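You operate a simulated robot arm through the tools that you are given. There is no shell and no other tool.

The job below is to be done with a simulated robot arm. You get a single attempt, and the scene is never put back.

Task
Move the clip tin to the mat, wipe the cup ring under it and lay the cork coaster there.
Fine: wipe with the blue pad and lay it back on the mat; wipe first, then the coaster. What is to be rubbed or washed off counts as gone when no trace of it is left.
Where things are to end (x, y in the base frame): silver clip tin within 60 mm of [720, -550]; cork coaster within 35 mm of [330, -780].

It is judged by the outcome, as a careful person would: the job done as asked, and still so three seconds after it is handed in. It fails if anything else is knocked over, pushed out of place, dropped, spilled or broken.

Robot
A 7-joint arm with a two-finger parallel gripper, fixed in place. Base frame: the origin is at the foot of the arm, x ahead of it, y to its left, z up; the work surface is at about z = 740. Units: mm, rad, N and s.
Its first joint turns from -2.601 to 2.601 rad. Payload 3.43 kg.
Tool frame: the origin (TCP) lies between the finger pads and is the grasp point; the fingertips stand 30 mm ahead of it; z points along the fingers, y is the line along which they close. The gripper opens to 94 mm. The fingers are 28 mm wide and 10 mm thick; the gripper's body (50 by 96 mm) begins 55 mm behind the TCP.
Orientation is that of the tool frame in the base frame, as a unit quaternion [w, x, y, z]. With the fingers straight down and closing along the base's y, the tool's x points along the base's -x, its y along +y and its z along -z.

Tools
- The arm moves only by the tool apply_moves. Its argument "moves" is a list that holds one entry, the list of rows, each a list of 7 numbers: the finger opening in cm, from 0 to 9.4, then the shift along the tool's x, y, z in units of 40 mm (1.0 is 40 mm), then the turn, a rotation vector about the tool's x, y, z in units of 5 degrees (1.0 is 5 degrees). In form: [[[fingers, tx, ty, tz, rx, ry, rz], ...]]. A call has 1 to 20 rows; each row shifts and turns the commanded pose from where the row before left it, along the tool's axes as they then stand. A call with a number of a shift or a turn outside -1 to 1 is refused whole. Each row takes 0.2 s and may step no farther than 50 mm and 0.15 rad from the row before; otherwise, or with a gripper value out of range, the whole call is refused. Where a pose cannot be reached the arm comes as near as it can. A force on the tool above 40 N (or 10 N above the force at the start of the call, whichever is more), or a blocked arm, ends the call early, and 0.2 s more pass. The fingers move at their own pace (about 45 mm/s each) and stop on an object; they squeeze with about 23 N. The grip force told is the motor's: it shows also when the fingers shut on nothing. Time passes only in rows, and 0.2 s behind the last, so rows that do not move let the fingers close. It gives the time, the measured TCP pose, the force on the tool (base axes), the opening and the grip force at its end, in the units of the frame above (readings bear some noise), with the torque about the TCP (base axes, N m) and any sound that the robot's microphone picked up.
- Cameras (640 x 400 px; columns grow to the right, rows downward): "scene" is fixed at [221.4, -651.1, 1318.4]; the picture's right is [-0.29, -0.96, 0.00], its down [-0.79, 0.24, -0.56] and it looks along [0.54, -0.16, -0.83] (base axes); focal length 350 px, centre (320, 200). "wrist" rides on the gripper at [76, 14, -103] in the tool frame; the picture's right is [-0.18, 0.98, 0.00], its down [-0.75, -0.14, -0.64] and it looks along [-0.63, -0.12, 0.77] (tool axes); focal length 243 px, centre (320, 200). There is no depth. A picture from a camera that has moved, and an enlarged one, comes with that camera's place and axes in the base frame and with its lens.
- get_image(camera): a new picture of that camera. It takes no simulated time.
- zoom(camera, box): a new picture of the part [left, top, right, bottom] of that camera's present view, enlarged. It takes no simulated time.
- sign_off(): hands the job in; it is judged then, once.

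Places have to be worked out from the pictures, the camera data and where the tool is seen. Open the gripper and draw the arm clear of the work before you hand the job in, unless the task says otherwise.

The tools are called after "Call:" by a JSON object that holds its "name" and its "arguments". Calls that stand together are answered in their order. apply_moves: Moves the arm, as the interface text tells. Its arguments: {"type":"object","properties":{"moves":{"type":"array","items":{"type":"array","items":{"type":"array","items":{"type":"number"}}}}},"required":["moves"]} The other tools are called the same way: get_image (camera) takes a picture; zoom (camera, box) takes an enlarged picture of a part of a camera's view; sign_off () hands the job in.

At the start:

```text
t: 0.0
position: [626.4, -501.8, 970.7]
tcp_rot: [0.0, 0.0, 1.0, 0.0]
contact_force: [0.1, -0.1, -0.1]
ft_torque: [-0.01, -0.02, 0.02]
opening: 93.8
gripper_force: 0.0
```

scene: 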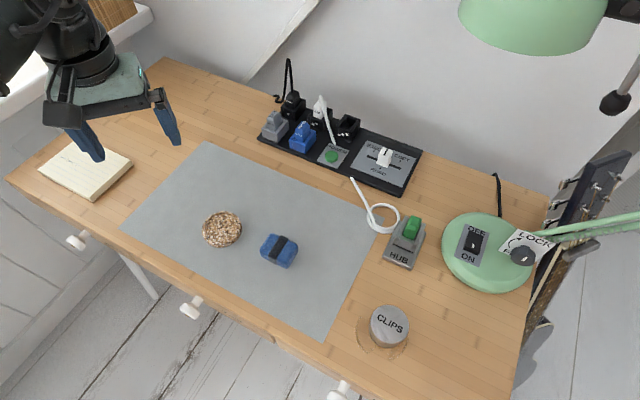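
wrist: 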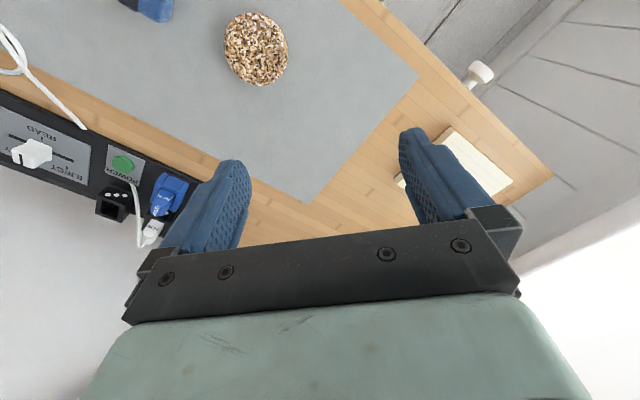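

I'll start with close looks at the tin, the pad and the coaster in the scene picture.

Call:
{"name": "zoom", "arguments": {"camera": "scene", "box": [330, 280, 450, 370]}}

Call:
{"name": "zoom", "arguments": {"camera": "scene", "box": [190, 195, 320, 285]}}

Call:
{"name": "zoom", "arguments": {"camera": "scene", "box": [330, 160, 560, 320]}}

```text
4.44 times, centred on (390, 325) of scene
camera zoom: at [221.4, -651.1, 1318.4], right [-0.29, -0.96, 0.0], down [-0.79, 0.24, -0.56], along [0.54, -0.16, -0.83], focal length 1554 px, centre (9, -356)
```

zoom: 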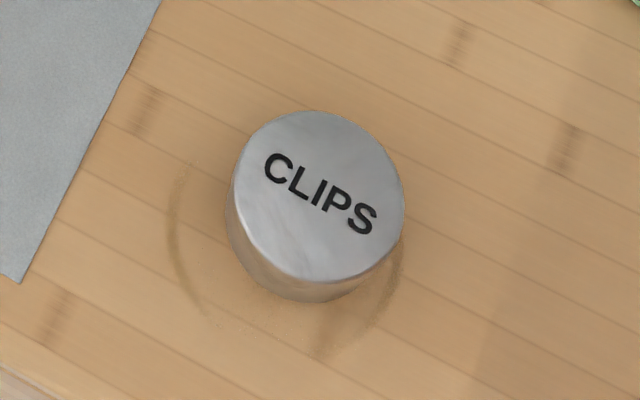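

```text
4.44 times, centred on (255, 240) of scene
camera zoom: at [221.4, -651.1, 1318.4], right [-0.29, -0.96, 0.0], down [-0.79, 0.24, -0.56], along [0.54, -0.16, -0.83], focal length 1554 px, centre (609, 22)
```

zoom: 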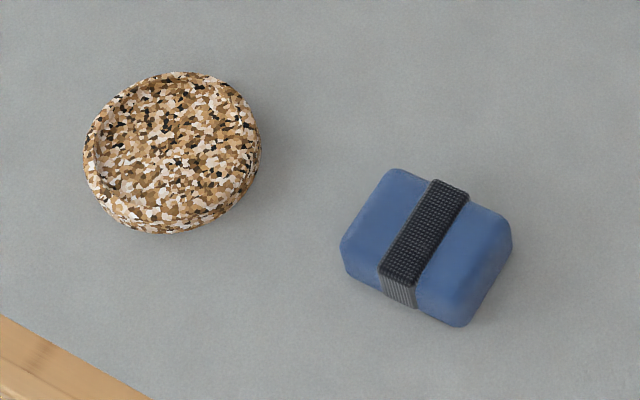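

```text
2.50 times, centred on (445, 240) of scene
camera zoom: at [221.4, -651.1, 1318.4], right [-0.29, -0.96, 0.0], down [-0.79, 0.24, -0.56], along [0.54, -0.16, -0.83], focal length 874 px, centre (8, 100)
```

zoom: 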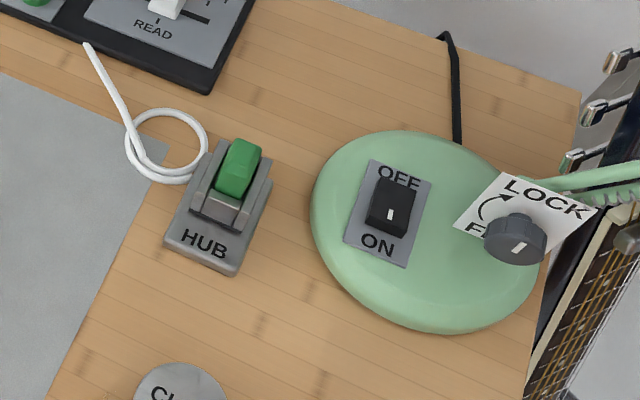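

The tin (about 58 mm across, 30 mm high) stands near [329, -791], the ring centre is near [326, -782] with a radius of about 42 mm. The pad is near [506, -660], its short axis roughly 45° to base x, and the coaster is near [583, -567]. I'll travel at height to a spot above the tin, stopping part way to check the lamp shade's clearance.

Call:
{"name": "apply_moves", "arguments": {"moves": [[[9.4, 0.82, -0.8, 0.1, 0, 0, 0], [9.4, 0.82, -0.8, 0.1, 0, 0, 0], [9.4, 0.82, -0.8, 0.1, 0, 0, 0], [9.4, 0.82, -0.8, 0.1, 0, 0, 0], [9.4, 0.82, -0.8, 0.1, 0, 0, 0], [9.4, 0, 0, 0, 0, 0, 0]]]}}

```text
t: 1.4
position: [462.3, -663.1, 950.5]
tcp_rot: [0.001, 0.0, 1.0, 0.0]
contact_force: [0.3, 0.6, 0.3]
ft_torque: [0.01, 0.02, -0.01]
opening: 93.7
gripper_force: 0.1
```

The arm is at [462, -663, 950] with no contact. I'll check both cameras before going further.

Call:
{"name": "get_image", "arguments": {"camera": "scene"}}

Call:
{"name": "get_image", "arguments": {"camera": "wrist"}}

```text
taken
```

scene: 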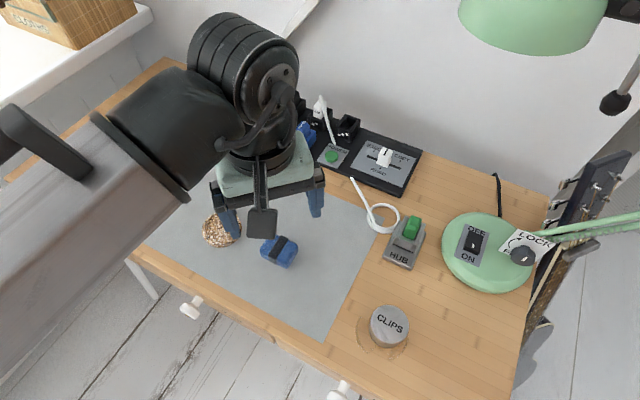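

```text
taken
camera wrist: at [386.4, -649.5, 1053.9], right [0.18, 0.98, 0.0], down [0.75, -0.14, 0.64], along [0.63, -0.12, -0.77], focal length 243 px, centre (320, 200)
```

wrist: 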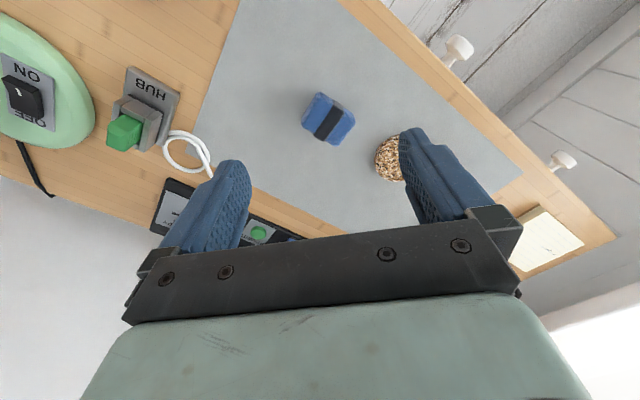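

The wrist housing sits straight above the tool and the shade is well farther out, so there is room. I'll go on to above the tin at z ≈ 850.

Call:
{"name": "apply_moves", "arguments": {"moves": [[[9.4, 0.666, -0.64, 0.5, 0, 0, 0], [9.4, 0.666, -0.64, 0.5, 0, 0, 0], [9.4, 0.666, -0.64, 0.5, 0, 0, 0], [9.4, 0.666, -0.64, 0.5, 0, 0, 0], [9.4, 0.666, -0.64, 0.5, 0, 0, 0], [9.4, 0, 0, 0, 0, 0, 0]]]}}

Call:
{"name": "get_image", "arguments": {"camera": "scene"}}

Call:
{"name": "get_image", "arguments": {"camera": "wrist"}}

```text
t: 2.8
position: [328.5, -790.4, 852.1]
tcp_rot: [0.0, 0.0, 1.0, 0.0]
contact_force: [0.3, -0.4, 0.1]
ft_torque: [-0.01, -0.04, -0.03]
opening: 94.1
gripper_force: 0.0
```

```text
taken
```

scene: 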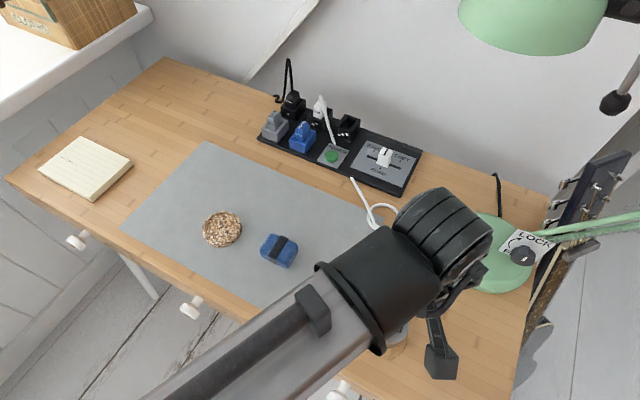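

```text
taken
camera wrist: at [252.6, -777.3, 954.0], right [0.18, 0.98, 0.0], down [0.75, -0.14, 0.64], along [0.63, -0.12, -0.77], focal length 243 px, centre (320, 200)
```

wrist: 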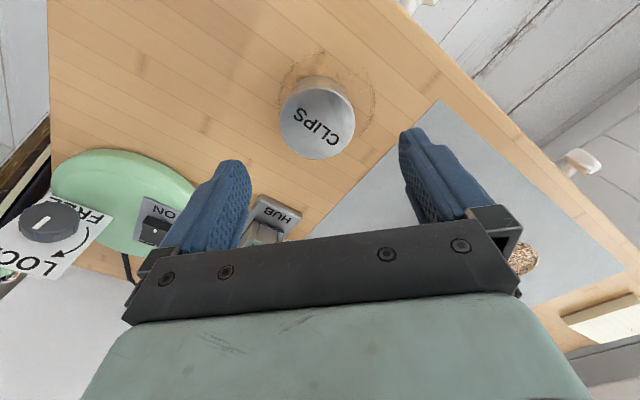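

From the wrist camera the tin's centre works out near [322, -793]. I'll zoom to refine the tin and ring.

Call:
{"name": "zoom", "arguments": {"camera": "wrist", "box": [240, 30, 420, 180]}}

```text
2.67 times, centred on (330, 105) of wrist
camera zoom: at [252.6, -777.3, 954.0], right [0.18, 0.98, 0.0], down [0.75, -0.14, 0.64], along [0.63, -0.12, -0.77], focal length 647 px, centre (293, 453)
```

zoom: 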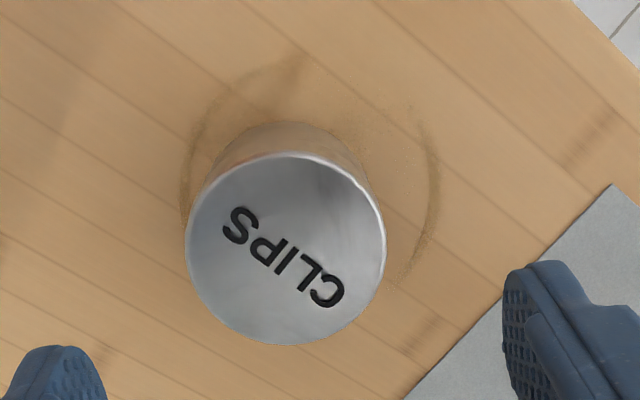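

Both cameras agree on the tin centre at about [328, -793] with its top near z = 770. I'll descend around it with the fingertips just above the table and close.

Call:
{"name": "apply_moves", "arguments": {"moves": [[[9.4, 0, -0.06, 0.62, 0, 0, 0], [9.4, 0, 0, 0.62, 0, 0, 0], [9.4, 0, 0, 0.6, 0, 0, 0], [9.4, 0, 0, 0, 0, 0, 0]]]}}

Call:
{"name": "get_image", "arguments": {"camera": "wrist"}}

```text
t: 3.8
position: [328.1, -792.0, 779.1]
tcp_rot: [0.001, 0.0, 1.0, 0.0]
contact_force: [0.7, 0.7, 0.9]
ft_torque: [0.0, 0.0, -0.01]
opening: 93.9
gripper_force: 0.1
```

```text
taken
camera wrist: at [252.3, -779.0, 880.9], right [0.18, 0.98, 0.0], down [0.75, -0.14, 0.64], along [0.63, -0.12, -0.77], focal length 243 px, centre (320, 200)
```

wrist: 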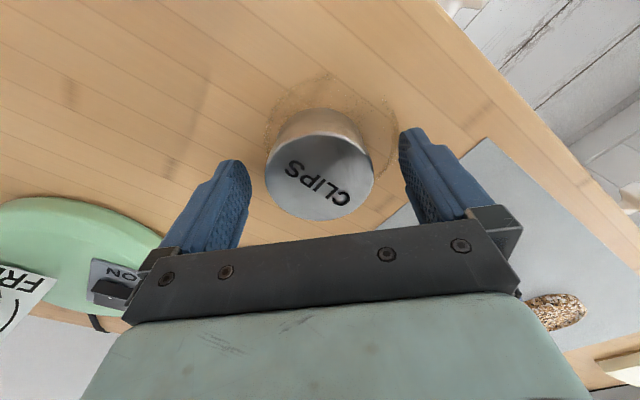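

The tin stands centred between the open fingers and there is no contact. I'll close on it and wait for the grip.

Call:
{"name": "apply_moves", "arguments": {"moves": [[[4.5, 0, 0, 0.05, 0, 0, 0], [4.5, 0, 0, 0, 0, 0, 0], [4.5, 0, 0, 0, 0, 0, 0], [4.5, 0, 0, 0, 0, 0, 0], [4.5, 0, 0, 0, 0, 0, 0]]]}}

```text
t: 5.0
position: [329.0, -792.5, 776.4]
tcp_rot: [0.0, 0.001, 1.0, -0.001]
contact_force: [-0.1, -0.4, 0.7]
ft_torque: [-0.01, 0.01, 0.02]
opening: 56.8
gripper_force: 23.3
```

Gripped at 56.8 mm with 23 N. I'll lift it straight up and check the hold.

Call:
{"name": "apply_moves", "arguments": {"moves": [[[4.5, 0, 0, -0.3, 0, 0, 0], [4.5, 0, 0, -0.6, 0, 0, 0], [4.5, 0, 0, -0.7, 0, 0, 0], [4.5, 0, 0, -0.6, 0, 0, 0], [4.5, 0, 0, 0, 0, 0, 0]]]}}

Call:
{"name": "get_image", "arguments": {"camera": "wrist"}}

```text
t: 6.2
position: [327.6, -791.4, 863.9]
tcp_rot: [0.0, 0.0, 1.0, -0.001]
contact_force: [-0.4, 0.5, -1.1]
ft_torque: [0.0, -0.01, -0.01]
opening: 56.6
gripper_force: 23.2
```

```text
taken
camera wrist: at [251.8, -778.4, 966.9], right [0.18, 0.98, 0.0], down [0.75, -0.14, 0.64], along [0.63, -0.12, -0.77], focal length 243 px, centre (320, 200)
```

wrist: 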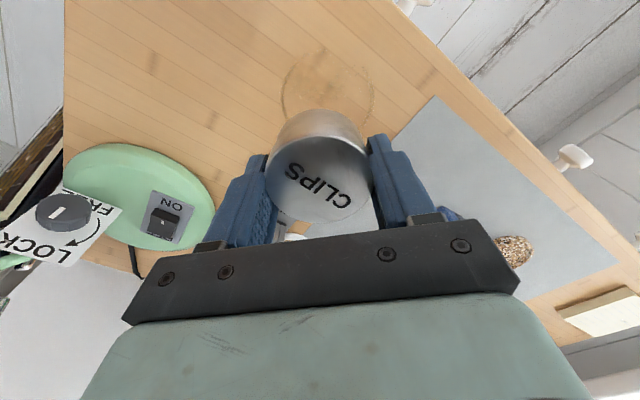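

The tin is held firm and the ring is exposed. I'll carry it at height to about [718, -553] over the mat.

Call:
{"name": "apply_moves", "arguments": {"moves": [[[4.5, -0.6, 0.37, 0, 0, 0, 0], [4.5, -0.8125, 0.496, 0, 0, 0, 0], [4.5, -0.8125, 0.496, 0, 0, 0, 0], [4.5, -0.8125, 0.496, 0, 0, 0, 0], [4.5, -0.8125, 0.496, 0, 0, 0, 0], [4.5, -0.8125, 0.496, 0, 0, 0, 0], [4.5, -0.8125, 0.496, 0, 0, 0, 0], [4.5, -0.8125, 0.496, 0, 0, 0, 0], [4.5, -0.8125, 0.496, 0, 0, 0, 0], [4.5, -0.8125, 0.496, 0, 0, 0, 0], [4.5, -0.8125, 0.496, 0, 0, 0, 0], [4.5, -0.7, 0.427, 0, 0, 0, 0], [4.5, -0.325, 0.193, 0, 0, 0, 0], [4.5, 0, 0, 0, 0, 0, 0]]]}}

Call:
{"name": "get_image", "arguments": {"camera": "wrist"}}

Call:
{"name": "get_image", "arguments": {"camera": "scene"}}

```text
t: 9.2
position: [719.4, -554.7, 863.6]
tcp_rot: [0.0, 0.0, 1.0, 0.0]
contact_force: [0.1, 0.7, -0.8]
ft_torque: [0.03, -0.06, -0.03]
opening: 56.9
gripper_force: 23.0
```

```text
taken
camera wrist: at [642.4, -541.0, 967.0], right [0.18, 0.98, 0.0], down [0.75, -0.14, 0.64], along [0.63, -0.12, -0.77], focal length 243 px, centre (320, 200)
```

wrist: 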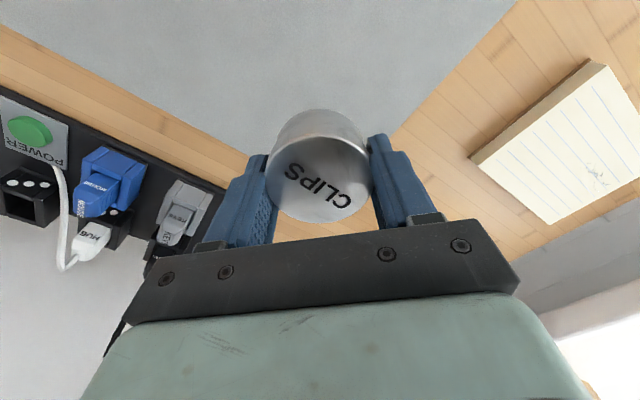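

```text
taken
```

scene: 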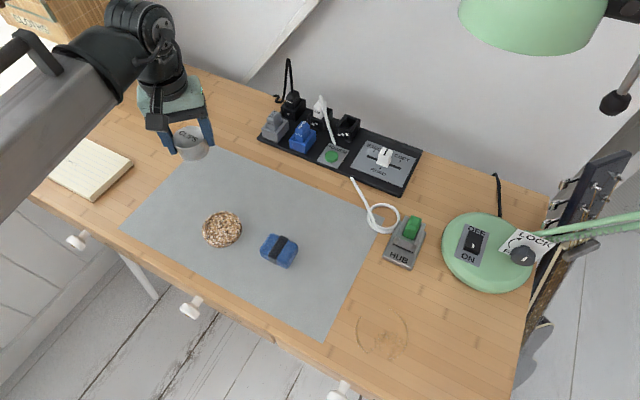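

The tin hangs above its spot with only mat below. I'll lower to just above the mat and then creep until touch.

Call:
{"name": "apply_moves", "arguments": {"moves": [[[4.5, 0, 0, 0.6, 0, 0, 0], [4.5, 0, 0, 0.7, 0, 0, 0], [4.5, 0, 0, 0.5, 0, 0, 0], [4.5, 0, 0, 0.1, 0, 0, 0], [4.5, 0, 0, 0, 0, 0, 0]]]}}

Call:
{"name": "apply_moves", "arguments": {"moves": [[[4.5, 0, 0, 0.04, 0, 0, 0], [4.5, 0, 0, 0.04, 0, 0, 0], [4.5, 0, 0, 0, 0, 0, 0]]]}}

```text
t: 10.4
position: [718.7, -555.0, 787.2]
tcp_rot: [0.0, 0.0, 1.0, 0.0]
contact_force: [-0.6, 0.5, -0.3]
ft_torque: [-0.03, 0.01, 0.01]
opening: 56.8
gripper_force: 22.7
```

```text
t: 11.2
position: [719.1, -555.0, 784.7]
tcp_rot: [-0.001, 0.0, 1.0, 0.0]
contact_force: [0.2, 0.4, -1.0]
ft_torque: [0.01, 0.0, -0.01]
opening: 56.8
gripper_force: 22.8
```

No contact yet at 784.7; I'll continue creeping down in small steps.

Call:
{"name": "apply_moves", "arguments": {"moves": [[[4.5, 0, 0, 0.05, 0, 0, 0], [4.5, 0, 0, 0.04, 0, 0, 0], [4.5, 0, 0, 0, 0, 0, 0]]]}}

```text
t: 12.0
position: [719.1, -554.6, 780.4]
tcp_rot: [0.0, 0.0, 1.0, 0.0]
contact_force: [0.5, 0.0, -1.0]
ft_torque: [0.01, 0.0, -0.01]
opening: 56.8
gripper_force: 23.1
```

Call:
{"name": "apply_moves", "arguments": {"moves": [[[4.5, 0, 0, 0.03, 0, 0, 0], [4.5, 0, 0, 0, 0, 0, 0]]]}}

Call:
{"name": "zoom", "arguments": {"camera": "scene", "box": [140, 110, 260, 200]}}

```text
t: 12.6
position: [718.6, -555.4, 779.8]
tcp_rot: [0.0, 0.0, 1.0, 0.0]
contact_force: [-0.1, 0.3, 0.0]
ft_torque: [0.01, 0.01, -0.02]
opening: 56.7
gripper_force: 22.4
```

```text
4.44 times, centred on (200, 155) of scene
camera zoom: at [221.4, -651.1, 1318.4], right [-0.29, -0.96, 0.0], down [-0.79, 0.24, -0.56], along [0.54, -0.16, -0.83], focal length 1554 px, centre (853, 400)
```

zoom: 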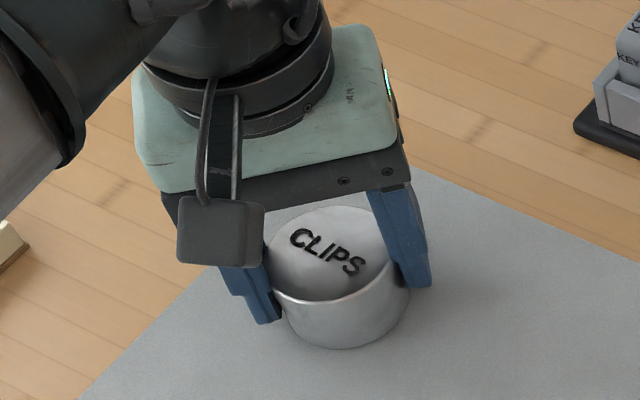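

The tin is within a couple of millimetres of the mat. I'll creep another step or two until a contact force shows.

Call:
{"name": "apply_moves", "arguments": {"moves": [[[4.5, 0, 0, 0.03, 0, 0, 0], [4.5, 0, 0, 0, 0, 0, 0]]]}}

Call:
{"name": "apply_moves", "arguments": {"moves": [[[4.5, 0, 0, 0.025, 0, 0, 0], [4.5, 0, 0, 0, 0, 0, 0]]]}}

```text
t: 13.2
position: [718.3, -555.4, 777.9]
tcp_rot: [0.0, 0.0, 1.0, -0.001]
contact_force: [0.1, 0.4, -0.9]
ft_torque: [0.02, 0.02, -0.01]
opening: 56.9
gripper_force: 23.4
```

```text
t: 13.8
position: [717.8, -554.4, 778.1]
tcp_rot: [0.0, -0.001, 1.0, 0.0]
contact_force: [-0.3, 1.0, -0.9]
ft_torque: [0.02, 0.0, -0.04]
opening: 57.1
gripper_force: 23.3
```

Call:
{"name": "apply_moves", "arguments": {"moves": [[[4.5, 0, 0, 0.025, 0, 0, 0], [4.5, 0, 0, 0, 0, 0, 0]]]}}

```text
t: 14.4
position: [718.2, -554.8, 775.9]
tcp_rot: [0.0, 0.0, 1.0, 0.0]
contact_force: [0.5, -1.0, -0.3]
ft_torque: [0.0, 0.02, 0.02]
opening: 56.7
gripper_force: 22.8
```

Call:
{"name": "apply_moves", "arguments": {"moves": [[[4.5, 0, 0, 0.025, 0, 0, 0], [4.5, 0, 0, 0, 0, 0, 0]]]}}

Call:
{"name": "zoom", "arguments": {"camera": "scene", "box": [170, 140, 230, 185]}}

```text
t: 15.0
position: [717.8, -554.8, 775.2]
tcp_rot: [0.0, 0.0, 1.0, 0.0]
contact_force: [0.4, 0.0, 3.1]
ft_torque: [-0.02, -0.04, -0.01]
opening: 56.7
gripper_force: 23.2
```

```text
8.89 times, centred on (200, 162) of scene
camera zoom: at [221.4, -651.1, 1318.4], right [-0.29, -0.96, 0.0], down [-0.79, 0.24, -0.56], along [0.54, -0.16, -0.83], focal length 3108 px, centre (1387, 533)
```

zoom: 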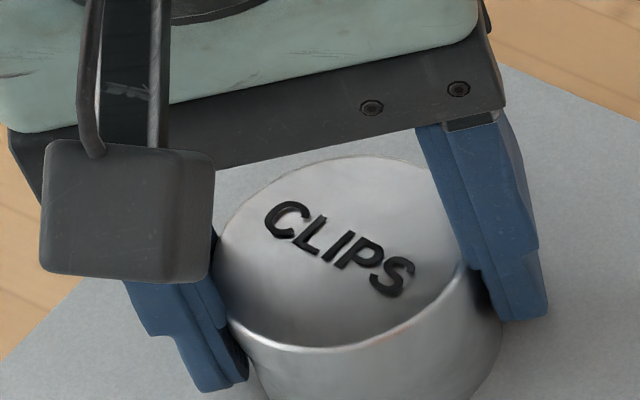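

Contact now shows (3 N up), so the tin stands on the mat. I'll open the fingers and rise straight up.

Call:
{"name": "apply_moves", "arguments": {"moves": [[[9.4, 0, 0, 0, 0, 0, 0], [9.4, 0, 0, 0, 0, 0, 0], [9.4, 0, 0, 0, 0, 0, 0], [9.4, 0, 0, -0.3, 0, 0, 0], [9.4, 0, 0, -0.8, 0, 0, 0], [9.4, 0, 0, -0.9, 0, 0, 0], [9.4, 0, 0, -0.5, 0, 0, 0], [9.4, 0, 0, 0, 0, 0, 0]]]}}

Call:
{"name": "get_image", "arguments": {"camera": "wrist"}}

Call:
{"name": "zoom", "arguments": {"camera": "scene", "box": [330, 280, 450, 370]}}

```text
t: 16.8
position: [718.5, -555.9, 875.3]
tcp_rot: [0.0, 0.0, 1.0, 0.0]
contact_force: [-0.4, -0.1, 0.7]
ft_torque: [-0.02, -0.02, 0.02]
opening: 94.0
gripper_force: 0.1
```

```text
taken
camera wrist: at [642.1, -541.7, 978.4], right [0.18, 0.98, 0.0], down [0.75, -0.14, 0.64], along [0.63, -0.12, -0.77], focal length 243 px, centre (320, 200)
```

wrist: 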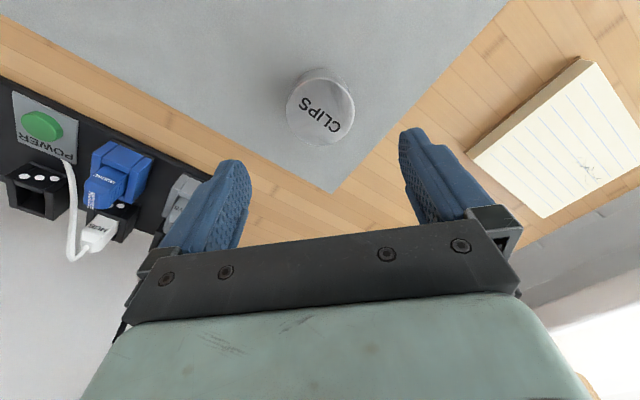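

```text
4.44 times, centred on (390, 325) of scene
camera zoom: at [221.4, -651.1, 1318.4], right [-0.29, -0.96, 0.0], down [-0.79, 0.24, -0.56], along [0.54, -0.16, -0.83], focal length 1554 px, centre (9, -356)
```

zoom: 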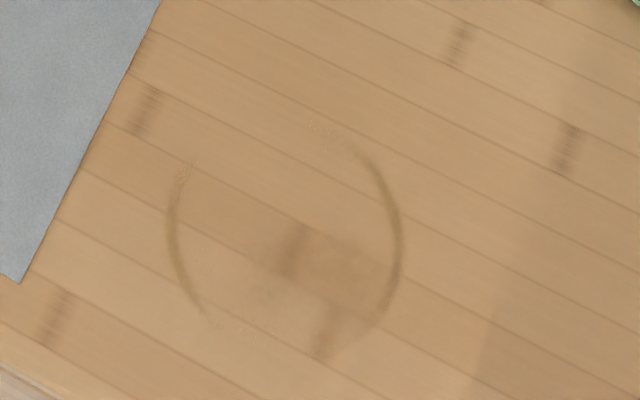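

The tin stands upright near [718, -555]. The exposed ring centre works out at about [325, -783] with a 42 mm outer radius. Next I'll move above the pad and look straight at it.

Call:
{"name": "apply_moves", "arguments": {"moves": [[[9.4, 0.7, -0.343, 0, 0, 0, 0], [9.4, 0.92, -0.45, 0, 0, 0, 0], [9.4, 0.92, -0.45, 0, 0, 0, 0], [9.4, 0.92, -0.45, 0, 0, 0, 0], [9.4, 0.92, -0.45, 0, 0, 0, 0], [9.4, 0.93, -0.457, 0, 0, 0, 0], [9.4, 0, 0, 0, 0, 0, 0]]]}}

Call:
{"name": "get_image", "arguments": {"camera": "wrist"}}

Call:
{"name": "zoom", "arguments": {"camera": "wrist", "box": [240, 50, 400, 180]}}

Call:
{"name": "zoom", "arguments": {"camera": "scene", "box": [140, 130, 260, 220]}}

```text
t: 18.4
position: [506.3, -659.1, 876.6]
tcp_rot: [0.0, -0.001, 1.0, 0.0]
contact_force: [-0.4, -0.4, -0.1]
ft_torque: [0.0, 0.01, 0.02]
opening: 93.8
gripper_force: 0.0
```

```text
taken
camera wrist: at [429.6, -645.8, 979.0], right [0.18, 0.98, 0.0], down [0.75, -0.14, 0.64], along [0.63, -0.12, -0.77], focal length 243 px, centre (320, 200)
```

wrist: 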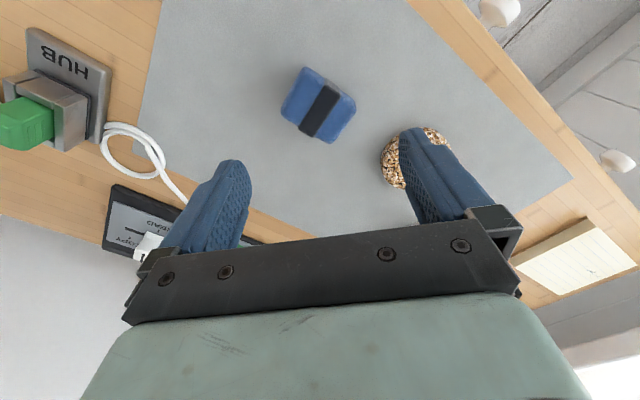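

```text
3.08 times, centred on (320, 115) of wrist
camera zoom: at [429.6, -645.8, 979.0], right [0.18, 0.98, 0.0], down [0.75, -0.14, 0.64], along [0.63, -0.12, -0.77], focal length 746 px, centre (320, 462)
```

zoom: 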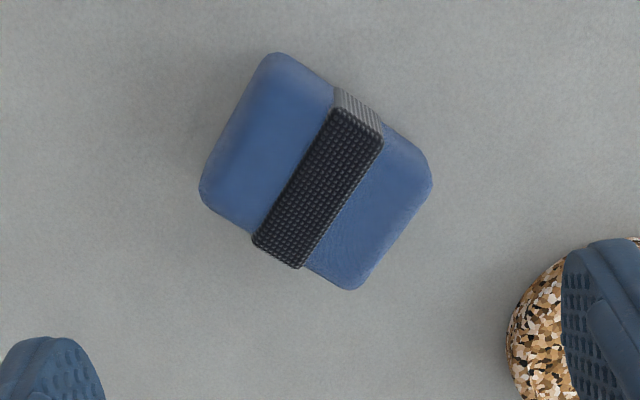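

```text
4.44 times, centred on (200, 175) of scene
camera zoom: at [221.4, -651.1, 1318.4], right [-0.29, -0.96, 0.0], down [-0.79, 0.24, -0.56], along [0.54, -0.16, -0.83], focal length 1554 px, centre (853, 311)
```

zoom: 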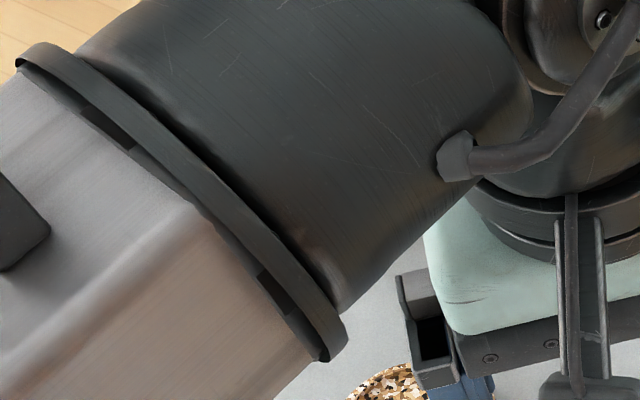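

The pad is about 60 × 44 × 25 mm, centred near [507, -661], with its strap (short axis) running at -45° to base x. I'll turn the tool +45° (about base z) so that the fingers close across the strap.

Call:
{"name": "apply_moves", "arguments": {"moves": [[[9.4, -0.02, -0.05, 0, 0, 0, -1], [9.4, 0, 0, 0, 0, 0, -1], [9.4, 0, 0, 0, 0, 0, -1], [9.4, 0, 0, 0, 0, 0, -1], [9.4, 0, 0, 0, 0, 0, -1], [9.4, 0, 0, 0, 0, 0, -1], [9.4, 0, 0, 0, 0, 0, -1], [9.4, 0, 0, 0, 0, 0, -1], [9.4, 0, 0, 0, 0, 0, -1], [9.4, 0, 0, 0, 0, 0, 0]]]}}

Call:
{"name": "get_image", "arguments": {"camera": "wrist"}}

Call:
{"name": "get_image", "arguments": {"camera": "scene"}}

```text
t: 20.6
position: [507.3, -662.0, 874.8]
tcp_rot: [0.0, -0.383, 0.924, 0.0]
contact_force: [-0.4, 0.0, -0.4]
ft_torque: [0.0, -0.03, 0.0]
opening: 94.0
gripper_force: 0.0
```

```text
taken
camera wrist: at [443.1, -705.1, 978.4], right [-0.57, 0.82, 0.0], down [0.63, 0.43, 0.64], along [0.53, 0.36, -0.77], focal length 243 px, centre (320, 200)
```

wrist: 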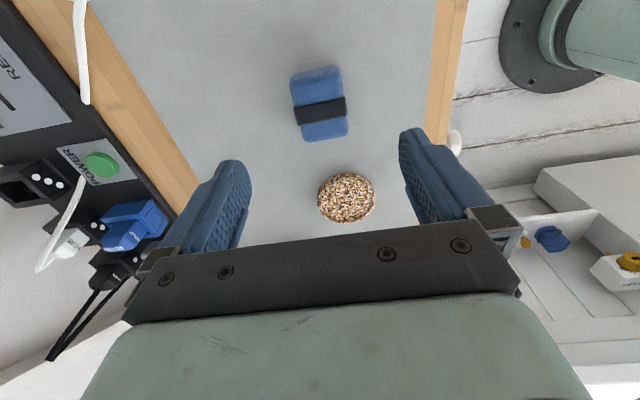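

```text
taken
```

scene: 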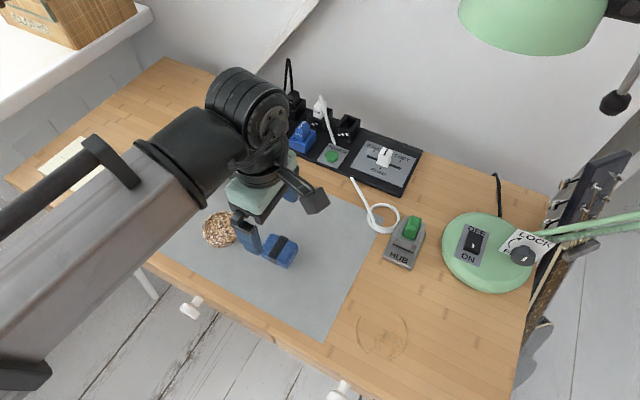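

The strap is now lined up with the finger axis and the pad sits centrally under the tool. I'll descend so the fingertips end about 6–7 mm above the mat.

Call:
{"name": "apply_moves", "arguments": {"moves": [[[9.4, 0, 0, 0.6, 0, 0, 0], [9.4, 0, 0, 0.8, 0, 0, 0], [9.4, 0, 0, 0.7, 0, 0, 0], [9.4, 0, 0, 0.3, 0, 0, 0], [9.4, 0, 0, 0, 0, 0, 0]]]}}

Call:
{"name": "get_image", "arguments": {"camera": "wrist"}}

```text
t: 21.8
position: [507.0, -661.4, 779.8]
tcp_rot: [0.0, -0.383, 0.924, 0.0]
contact_force: [0.2, -1.0, -0.6]
ft_torque: [0.04, -0.02, 0.02]
opening: 93.9
gripper_force: 0.0
```

```text
taken
camera wrist: at [443.5, -705.7, 882.1], right [-0.57, 0.83, 0.0], down [0.63, 0.43, 0.64], along [0.53, 0.36, -0.77], focal length 243 px, centre (320, 200)
```

wrist: 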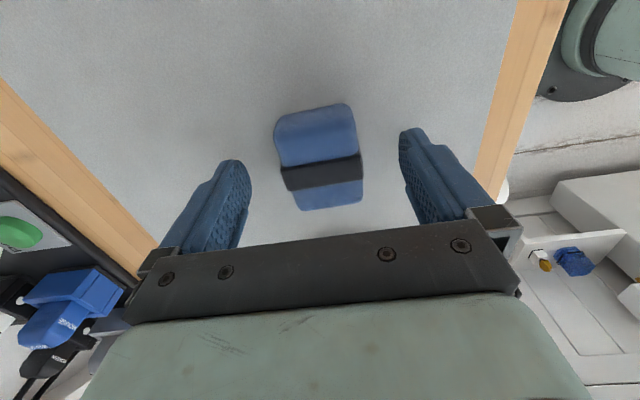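

The strap centre lies right under the TCP. I'll come down 2 mm more and close on the pad.

Call:
{"name": "apply_moves", "arguments": {"moves": [[[9.4, 0, 0, 0.05, 0, 0, 0], [3.0, 0, 0, 0, 0, 0, 0], [3.0, 0, 0, 0, 0, 0, 0], [3.0, 0, 0, 0, 0, 0, 0], [3.0, 0, 0, 0, 0, 0, 0], [3.0, 0, 0, 0, 0, 0, 0]]]}}

Call:
{"name": "get_image", "arguments": {"camera": "wrist"}}

```text
t: 23.2
position: [506.9, -661.7, 778.4]
tcp_rot: [-0.001, -0.382, 0.924, 0.0]
contact_force: [-0.4, 0.3, 0.1]
ft_torque: [-0.02, 0.02, 0.04]
opening: 42.8
gripper_force: 23.0
```

```text
taken
camera wrist: at [443.2, -705.6, 880.5], right [-0.56, 0.83, 0.0], down [0.63, 0.43, 0.64], along [0.53, 0.36, -0.77], focal length 243 px, centre (320, 200)
```

wrist: 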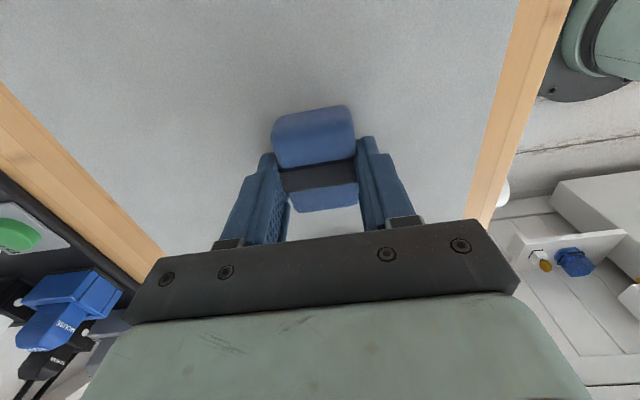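

Pad gripped at 42.8 mm with 23 N. I'll lift it 60 mm and carry it to above the ring centre [325, -783].

Call:
{"name": "apply_moves", "arguments": {"moves": [[[3.0, 0, 0, -0.4, 0, 0, 0], [3.0, 0, 0, -0.6, 0, 0, 0], [3.0, 0, 0, -0.5, 0, 0, 0], [3.0, 0.6, 0.12, 0, 0, 0, 0], [3.0, 0.9, 0.18, 0, 0, 0, 0], [3.0, 0.9, 0.18, 0, 0, 0, 0], [3.0, 0.9, 0.18, 0, 0, 0, 0], [3.0, 0.9, 0.18, 0, 0, 0, 0], [3.0, 0.765, 0.15, 0, 0, 0, 0], [3.0, 0.4, 0.08, 0, 0, 0, 0], [3.0, 0, 0, 0, 0, 0, 0]]]}}

Call:
{"name": "get_image", "arguments": {"camera": "wrist"}}

Call:
{"name": "get_image", "arguments": {"camera": "scene"}}

```text
t: 25.6
position: [324.2, -783.3, 836.7]
tcp_rot: [-0.001, -0.382, 0.924, 0.001]
contact_force: [0.8, 0.4, -0.8]
ft_torque: [-0.01, 0.0, -0.01]
opening: 42.7
gripper_force: 22.8
```

```text
taken
camera wrist: at [260.9, -827.1, 940.5], right [-0.57, 0.82, 0.0], down [0.63, 0.43, 0.64], along [0.53, 0.36, -0.77], focal length 243 px, centre (320, 200)
```

wrist: 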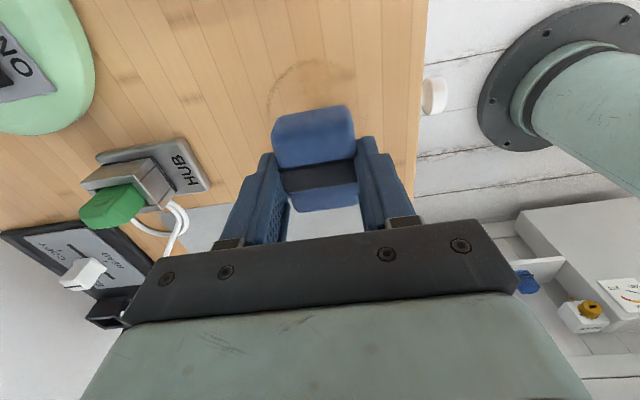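

```text
taken
```

scene: 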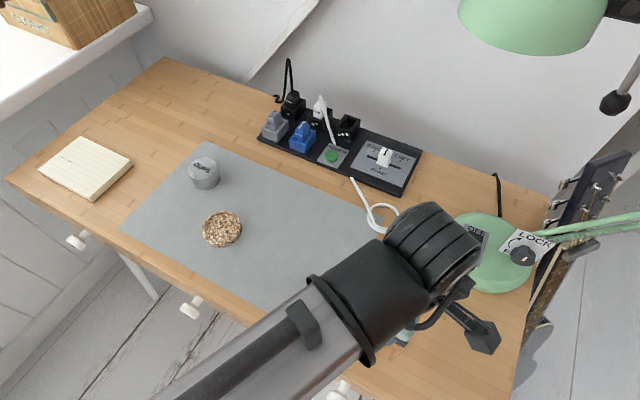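

The pad hangs over the ring, and the pose is reached cleanly. I'll lower to a few millimetres above the table, then creep to contact.

Call:
{"name": "apply_moves", "arguments": {"moves": [[[3.0, 0, 0, 0.5, 0, 0, 0], [3.0, 0, 0, 0.6, 0, 0, 0], [3.0, 0, 0, 0.3, 0, 0, 0], [3.0, 0, 0, 0.05, 0, 0, 0], [3.0, 0, 0, 0, 0, 0, 0]]]}}

Call:
{"name": "apply_moves", "arguments": {"moves": [[[3.0, 0, 0, 0.025, 0, 0, 0], [3.0, 0, 0, 0.025, 0, 0, 0], [3.0, 0, 0, 0, 0, 0, 0]]]}}

```text
t: 26.8
position: [324.6, -783.9, 779.3]
tcp_rot: [-0.001, -0.383, 0.924, 0.0]
contact_force: [0.7, 0.0, -0.1]
ft_torque: [0.02, -0.06, -0.03]
opening: 42.7
gripper_force: 22.8
```

```text
t: 27.6
position: [323.9, -782.7, 777.6]
tcp_rot: [0.0, -0.383, 0.924, 0.001]
contact_force: [0.0, -0.3, -0.6]
ft_torque: [0.0, 0.03, 0.0]
opening: 42.5
gripper_force: 22.4
```

Call:
{"name": "apply_moves", "arguments": {"moves": [[[3.0, 0, 0, 0.025, 0, 0, 0], [3.0, 0, 0, 0, 0, 0, 0]]]}}

Call:
{"name": "apply_moves", "arguments": {"moves": [[[3.0, 0, 0, 0.025, 0, 0, 0], [3.0, 0, 0, 0, 0, 0, 0]]]}}

```text
t: 28.2
position: [322.9, -783.9, 777.3]
tcp_rot: [0.0, -0.383, 0.924, 0.0]
contact_force: [0.9, 2.7, 9.9]
ft_torque: [0.1, 0.01, 0.03]
opening: 42.8
gripper_force: 23.0
```

```text
t: 28.8
position: [324.9, -782.7, 777.5]
tcp_rot: [0.0, -0.382, 0.924, -0.001]
contact_force: [1.9, 0.2, 28.4]
ft_torque: [0.05, -0.09, 0.02]
opening: 42.8
gripper_force: 23.0
```

Contact is firm: 28 N after about 1.5 mm of pressing (~18 N/mm). I'll ease off to about 15 N and do the first raster of strokes over the ring.

Call:
{"name": "apply_moves", "arguments": {"moves": [[[3.0, 0, 0, -0.0175, 0, 0, 0], [3.0, -0.55, 0, 0, 0, 0, 0], [3.0, 0, -0.4, 0, 0, 0, 0], [3.0, 0, -0.4, 0, 0, 0, 0], [3.0, 0, 0.4, 0, 0, 0, 0], [3.0, 0, 0.4, 0, 0, 0, 0], [3.0, 0, 0.4, 0, 0, 0, 0], [3.0, 0, 0.4, 0, 0, 0, 0], [3.0, 0.55, 0, 0, 0, 0, 0], [3.0, 0, -0.4, 0, 0, 0, 0], [3.0, 0, -0.4, 0, 0, 0, 0], [3.0, 0, -0.4, 0, 0, 0, 0], [3.0, 0, -0.4, 0, 0, 0, 0], [3.0, 0.55, 0, 0, 0, 0, 0], [3.0, 0, 0.4, 0, 0, 0, 0], [3.0, 0, 0.4, 0, 0, 0, 0], [3.0, 0, 0.4, 0, 0, 0, 0], [3.0, 0, 0.4, 0, 0, 0, 0]]]}}

Call:
{"name": "get_image", "arguments": {"camera": "wrist"}}

Call:
{"name": "zoom", "arguments": {"camera": "scene", "box": [330, 280, 450, 370]}}

```text
t: 32.6
position: [286.7, -773.8, 776.2]
tcp_rot: [0.0, -0.383, 0.924, 0.0]
contact_force: [3.7, -3.3, 11.8]
ft_torque: [-0.14, -0.17, -0.01]
opening: 42.7
gripper_force: 23.4
```

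```text
taken
camera wrist: at [222.5, -819.3, 879.2], right [-0.57, 0.82, 0.0], down [0.63, 0.43, 0.64], along [0.53, 0.36, -0.77], focal length 243 px, centre (320, 200)
```

wrist: 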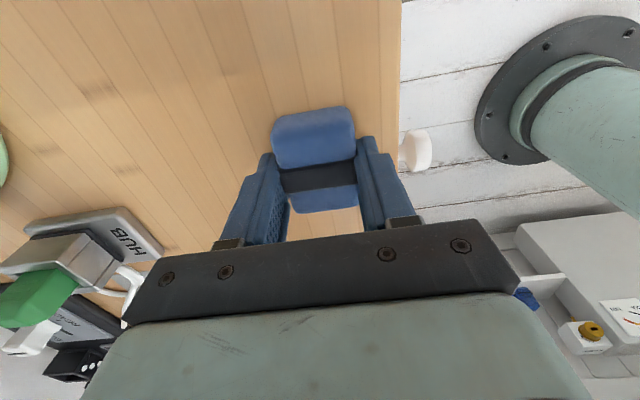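

```text
4.44 times, centred on (390, 325) of scene
camera zoom: at [221.4, -651.1, 1318.4], right [-0.29, -0.96, 0.0], down [-0.79, 0.24, -0.56], along [0.54, -0.16, -0.83], focal length 1554 px, centre (9, -356)
```

zoom: 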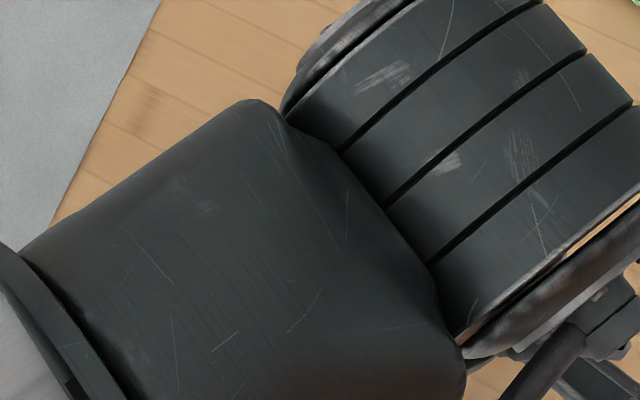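

Wiping at about 12 N; the ring no longer shows around the pad. I'll do a second, crossing pass along the other direction over the same area.

Call:
{"name": "apply_moves", "arguments": {"moves": [[[3.0, -0.367, 0, 0, 0, 0, 0], [3.0, -0.367, 0, 0, 0, 0, 0], [3.0, -0.366, 0, 0, 0, 0, 0], [3.0, 0, -0.4, 0, 0, 0, 0], [3.0, 0.367, 0, 0, 0, 0, 0], [3.0, 0.367, 0, 0, 0, 0, 0], [3.0, 0.366, 0, 0, 0, 0, 0], [3.0, 0, -0.4, 0, 0, 0, 0], [3.0, -0.367, 0, 0, 0, 0, 0], [3.0, -0.367, 0, 0, 0, 0, 0], [3.0, -0.366, 0, 0, 0, 0, 0], [3.0, 0, -0.4, 0, 0, 0, 0], [3.0, 0.367, 0, 0, 0, 0, 0], [3.0, 0.367, 0, 0, 0, 0, 0], [3.0, 0.366, 0, 0, 0, 0, 0], [3.0, 0, -0.4, 0, 0, 0, 0], [3.0, -0.367, 0, 0, 0, 0, 0], [3.0, -0.367, 0, 0, 0, 0, 0], [3.0, -0.366, 0, 0, 0, 0, 0]]]}}

Call:
{"name": "get_image", "arguments": {"camera": "wrist"}}

```text
t: 36.6
position: [361.9, -790.5, 776.4]
tcp_rot: [0.0, -0.382, 0.924, 0.001]
contact_force: [-1.5, -0.6, 4.1]
ft_torque: [-0.07, 0.08, 0.05]
opening: 42.8
gripper_force: 23.4
```

```text
taken
camera wrist: at [298.9, -833.9, 879.0], right [-0.56, 0.83, 0.0], down [0.63, 0.43, 0.64], along [0.53, 0.36, -0.77], focal length 243 px, centre (320, 200)
```

wrist: 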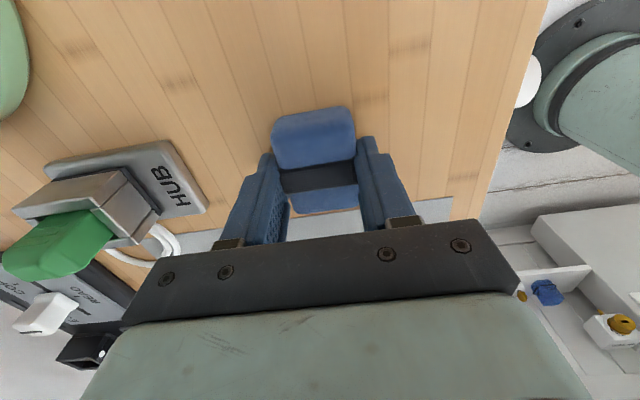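

Call:
{"name": "zoom", "arguments": {"camera": "wrist", "box": [180, 0, 480, 188]}}

```text
2.13 times, centred on (330, 94) of wrist
camera zoom: at [298.9, -833.9, 879.0], right [-0.56, 0.83, 0.0], down [0.63, 0.43, 0.64], along [0.53, 0.36, -0.77], focal length 516 px, centre (299, 426)
```

zoom: 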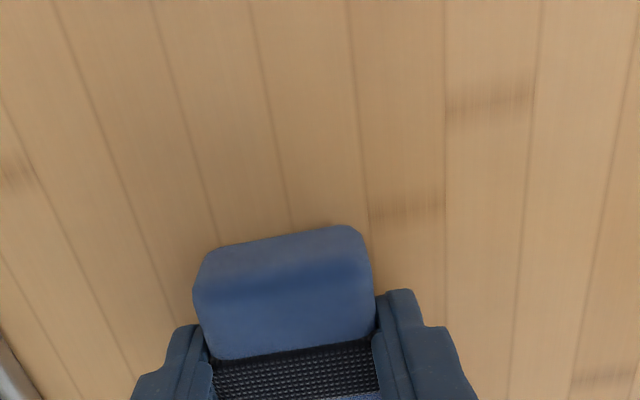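

It looks clean, but the pressure fell to about 4 N at this end. I'll add 0.4 mm of press, do one more full pass, then return to the centre and lift for an inspection.

Call:
{"name": "apply_moves", "arguments": {"moves": [[[3.0, 0, 0, 0.01, 0, 0, 0], [3.0, 0, 0.4, 0, 0, 0, 0], [3.0, 0, 0.4, 0, 0, 0, 0], [3.0, 0, 0.4, 0, 0, 0, 0], [3.0, 0, 0.4, 0, 0, 0, 0], [3.0, 0.55, 0, 0, 0, 0, 0], [3.0, 0, -0.4, 0, 0, 0, 0], [3.0, 0, -0.4, 0, 0, 0, 0], [3.0, 0, -0.4, 0, 0, 0, 0], [3.0, 0, -0.4, 0, 0, 0, 0], [3.0, 0.55, 0, 0, 0, 0, 0], [3.0, 0, 0.4, 0, 0, 0, 0], [3.0, 0, 0.4, 0, 0, 0, 0], [3.0, 0, 0.4, 0, 0, 0, 0], [3.0, 0, 0.4, 0, 0, 0, 0], [3.0, -0.275, -0.4, 0, 0, 0, 0], [3.0, -0.275, -0.4, 0, 0, 0, 0]]]}}

```text
t: 40.2
position: [325.1, -784.6, 776.3]
tcp_rot: [0.0, -0.383, 0.924, 0.0]
contact_force: [0.0, -0.6, -0.4]
ft_torque: [0.0, -0.01, -0.01]
opening: 42.6
gripper_force: 22.9
```

The pressing force has dropped to zero at the centre, so the pad has probably ridden up slightly in the fingers. I'll lift and inspect the table and pad.

Call:
{"name": "apply_moves", "arguments": {"moves": [[[3.0, 0, 0, -0.5, 0, 0, 0], [3.0, 0, 0, -0.8, 0, 0, 0], [3.0, -0.8, 0, -0.4, 0, 0, 0], [3.0, -0.9, 0, 0, 0, 0, 0], [3.0, -0.9, 0, 0, 0, 0, 0], [3.0, -0.9, 0, 0, 0, 0, 0], [3.0, -0.9, 0, 0, 0, 0, 0], [3.0, 0, 0, 0, 0, 0, 0]]]}}

Call:
{"name": "get_image", "arguments": {"camera": "scene"}}

Call:
{"name": "zoom", "arguments": {"camera": "scene", "box": [330, 280, 450, 370]}}

Call:
{"name": "get_image", "arguments": {"camera": "wrist"}}

```text
t: 42.0
position: [450.6, -657.6, 843.9]
tcp_rot: [-0.001, -0.382, 0.924, 0.0]
contact_force: [1.4, -0.2, 0.0]
ft_torque: [0.0, 0.01, -0.01]
opening: 42.8
gripper_force: 22.9
```

```text
taken
```

scene: 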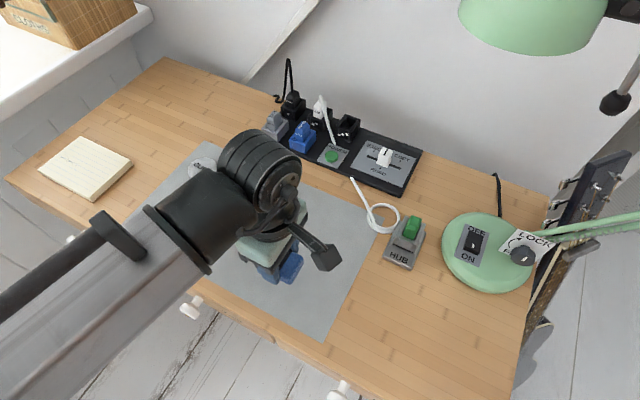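

```text
4.44 times, centred on (390, 325) of scene
camera zoom: at [221.4, -651.1, 1318.4], right [-0.29, -0.96, 0.0], down [-0.79, 0.24, -0.56], along [0.54, -0.16, -0.83], focal length 1554 px, centre (9, -356)
```

zoom: 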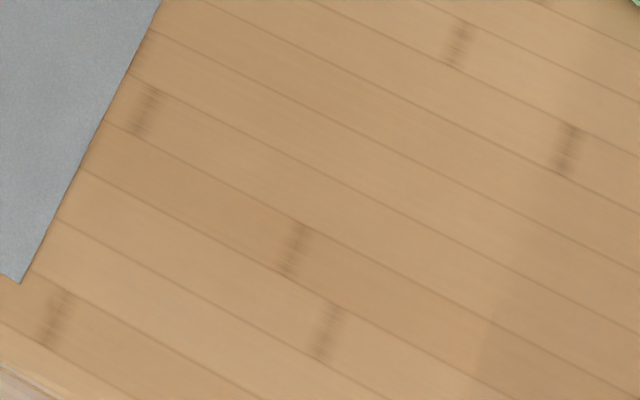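

```text
taken
camera wrist: at [386.4, -701.7, 946.9], right [-0.56, 0.83, 0.0], down [0.63, 0.43, 0.64], along [0.53, 0.36, -0.77], focal length 243 px, centre (320, 200)
```

wrist: 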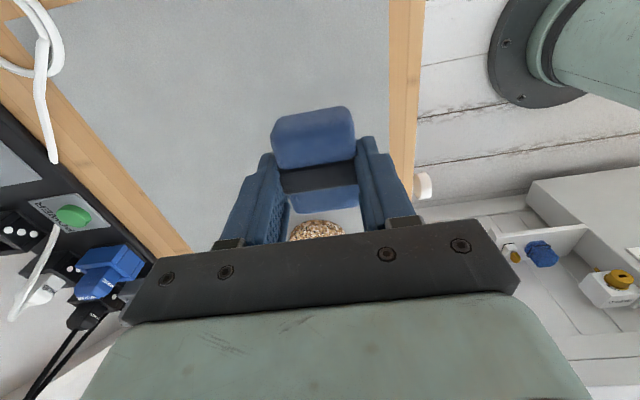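

The table looks clean from above. I'll zoom much tighter to look for any faint trace.

Call:
{"name": "zoom", "arguments": {"camera": "scene", "box": [350, 300, 414, 340]}}

Call:
{"name": "zoom", "arguments": {"camera": "scene", "box": [350, 325, 414, 365]}}

```text
10.00 times, centred on (382, 320) of scene
camera zoom: at [221.4, -651.1, 1318.4], right [-0.29, -0.96, 0.0], down [-0.79, 0.24, -0.56], along [0.54, -0.16, -0.83], focal length 3497 px, centre (-300, -1000)
```

zoom: 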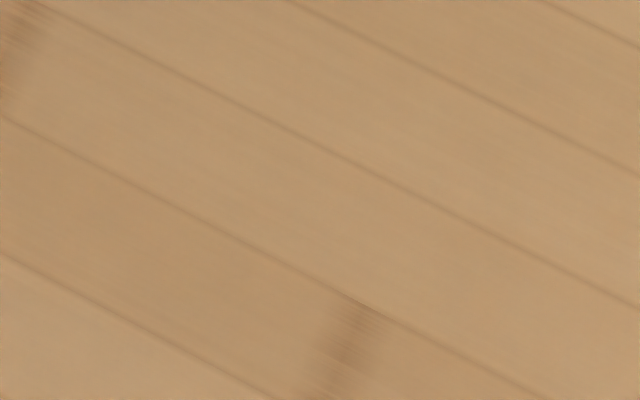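

```text
10.00 times, centred on (382, 345) of scene
camera zoom: at [221.4, -651.1, 1318.4], right [-0.29, -0.96, 0.0], down [-0.79, 0.24, -0.56], along [0.54, -0.16, -0.83], focal length 3497 px, centre (-300, -1250)
```

zoom: 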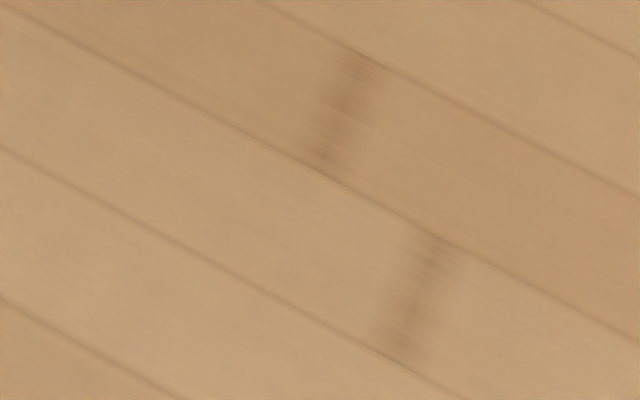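

No trace of the ring is left. I'll carry the pad back to its original spot on the mat at [507, -661] and lower it to near the mat.

Call:
{"name": "apply_moves", "arguments": {"moves": [[[3.0, -0.473, -0.535, 0, 0, 0, 0], [3.0, -0.473, -0.535, 0, 0, 0, 0], [3.0, 0, 0, 0, 0, 0, 0], [3.0, 0, 0, 0.5, 0, 0, 0], [3.0, 0, 0, 0.6, 0, 0, 0], [3.0, 0, 0, 0.4, 0, 0, 0], [3.0, 0, 0, 0.05, 0, 0, 0], [3.0, 0, 0, 0, 0, 0, 0]]]}}

Call:
{"name": "apply_moves", "arguments": {"moves": [[[3.0, 0, 0, 0.03, 0, 0, 0], [3.0, 0, 0, 0.03, 0, 0, 0], [3.0, 0, 0, 0, 0, 0, 0]]]}}

```text
t: 43.8
position: [507.5, -662.0, 781.4]
tcp_rot: [0.0, -0.382, 0.924, 0.0]
contact_force: [-0.1, 0.9, -0.3]
ft_torque: [-0.01, 0.0, 0.01]
opening: 42.9
gripper_force: 23.3
```

```text
t: 44.6
position: [505.4, -662.9, 779.1]
tcp_rot: [0.0, -0.382, 0.924, 0.0]
contact_force: [1.0, 0.4, 0.2]
ft_torque: [-0.01, -0.05, 0.01]
opening: 42.7
gripper_force: 23.2
```

Call:
{"name": "apply_moves", "arguments": {"moves": [[[3.0, 0, 0, 0.03, 0, 0, 0], [3.0, 0, 0, 0.02, 0, 0, 0], [3.0, 0, 0, 0, 0, 0, 0]]]}}

Call:
{"name": "apply_moves", "arguments": {"moves": [[[3.0, 0, 0, 0.025, 0, 0, 0], [3.0, 0, 0, 0, 0, 0, 0]]]}}

```text
t: 45.4
position: [505.5, -662.5, 778.1]
tcp_rot: [0.0, -0.383, 0.924, 0.0]
contact_force: [-1.0, 0.7, -0.2]
ft_torque: [0.01, 0.01, 0.01]
opening: 42.9
gripper_force: 23.4
```

```text
t: 46.0
position: [507.2, -661.6, 776.0]
tcp_rot: [0.001, -0.383, 0.924, 0.001]
contact_force: [-0.1, 0.5, 0.4]
ft_torque: [-0.03, 0.0, 0.02]
opening: 42.6
gripper_force: 23.3
```

Call:
{"name": "apply_moves", "arguments": {"moves": [[[3.0, 0, 0, 0.025, 0, 0, 0], [3.0, 0, 0, 0, 0, 0, 0]]]}}

Call:
{"name": "apply_moves", "arguments": {"moves": [[[3.0, 0, 0, 0.02, 0, 0, 0], [3.0, 0, 0, 0, 0, 0, 0]]]}}

```text
t: 46.6
position: [506.5, -661.5, 777.4]
tcp_rot: [0.0, -0.383, 0.924, 0.0]
contact_force: [-0.8, -2.2, 7.0]
ft_torque: [0.0, 0.02, -0.03]
opening: 42.7
gripper_force: 22.9
```

```text
t: 47.2
position: [506.6, -661.5, 775.4]
tcp_rot: [0.0, -0.383, 0.924, -0.001]
contact_force: [1.4, -1.0, 20.0]
ft_torque: [-0.05, 0.03, -0.02]
opening: 42.6
gripper_force: 23.3
```

The pad is firmly on the mat (contact felt). I'll ease off slightly, open the fingers and rise.

Call:
{"name": "apply_moves", "arguments": {"moves": [[[3.0, 0, 0, -0.025, 0, 0, 0], [9.4, 0, 0, 0, 0, 0, 0], [9.4, 0, 0, 0, 0, 0, 0], [9.4, 0, 0, 0, 0, 0, 0], [9.4, 0, 0, 0, 0, 0, 0], [9.4, 0, 0, -0.4, 0, 0, 0], [9.4, 0, 0, -0.9, 0, 0, 0], [9.4, 0, 0, -0.9, 0, 0, 0], [9.4, 0, 0, -0.3, 0, 0, 0], [9.4, 0, 0, 0, 0, 0, 0]]]}}

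Call:
{"name": "get_image", "arguments": {"camera": "wrist"}}

Call:
{"name": "get_image", "arguments": {"camera": "scene"}}

```text
t: 49.4
position: [505.6, -661.6, 875.8]
tcp_rot: [0.001, -0.383, 0.924, 0.0]
contact_force: [0.4, -0.1, 0.3]
ft_torque: [0.04, 0.02, 0.0]
opening: 93.7
gripper_force: 0.1
```

```text
taken
camera wrist: at [442.1, -705.6, 978.6], right [-0.56, 0.83, 0.0], down [0.63, 0.43, 0.64], along [0.53, 0.36, -0.77], focal length 243 px, centre (320, 200)
```

wrist: 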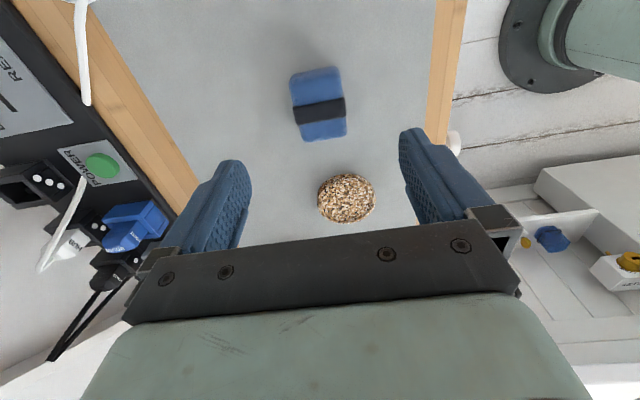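

```text
taken
```

scene: 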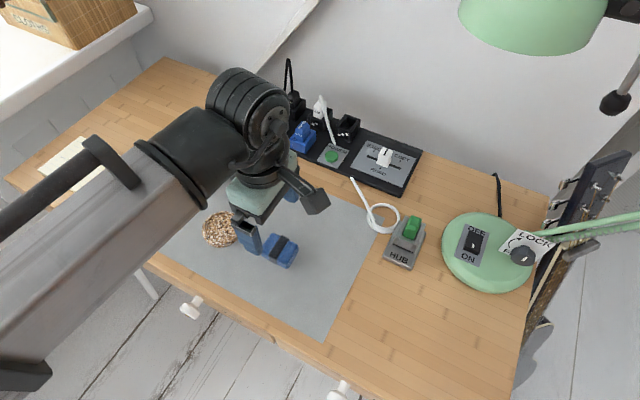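

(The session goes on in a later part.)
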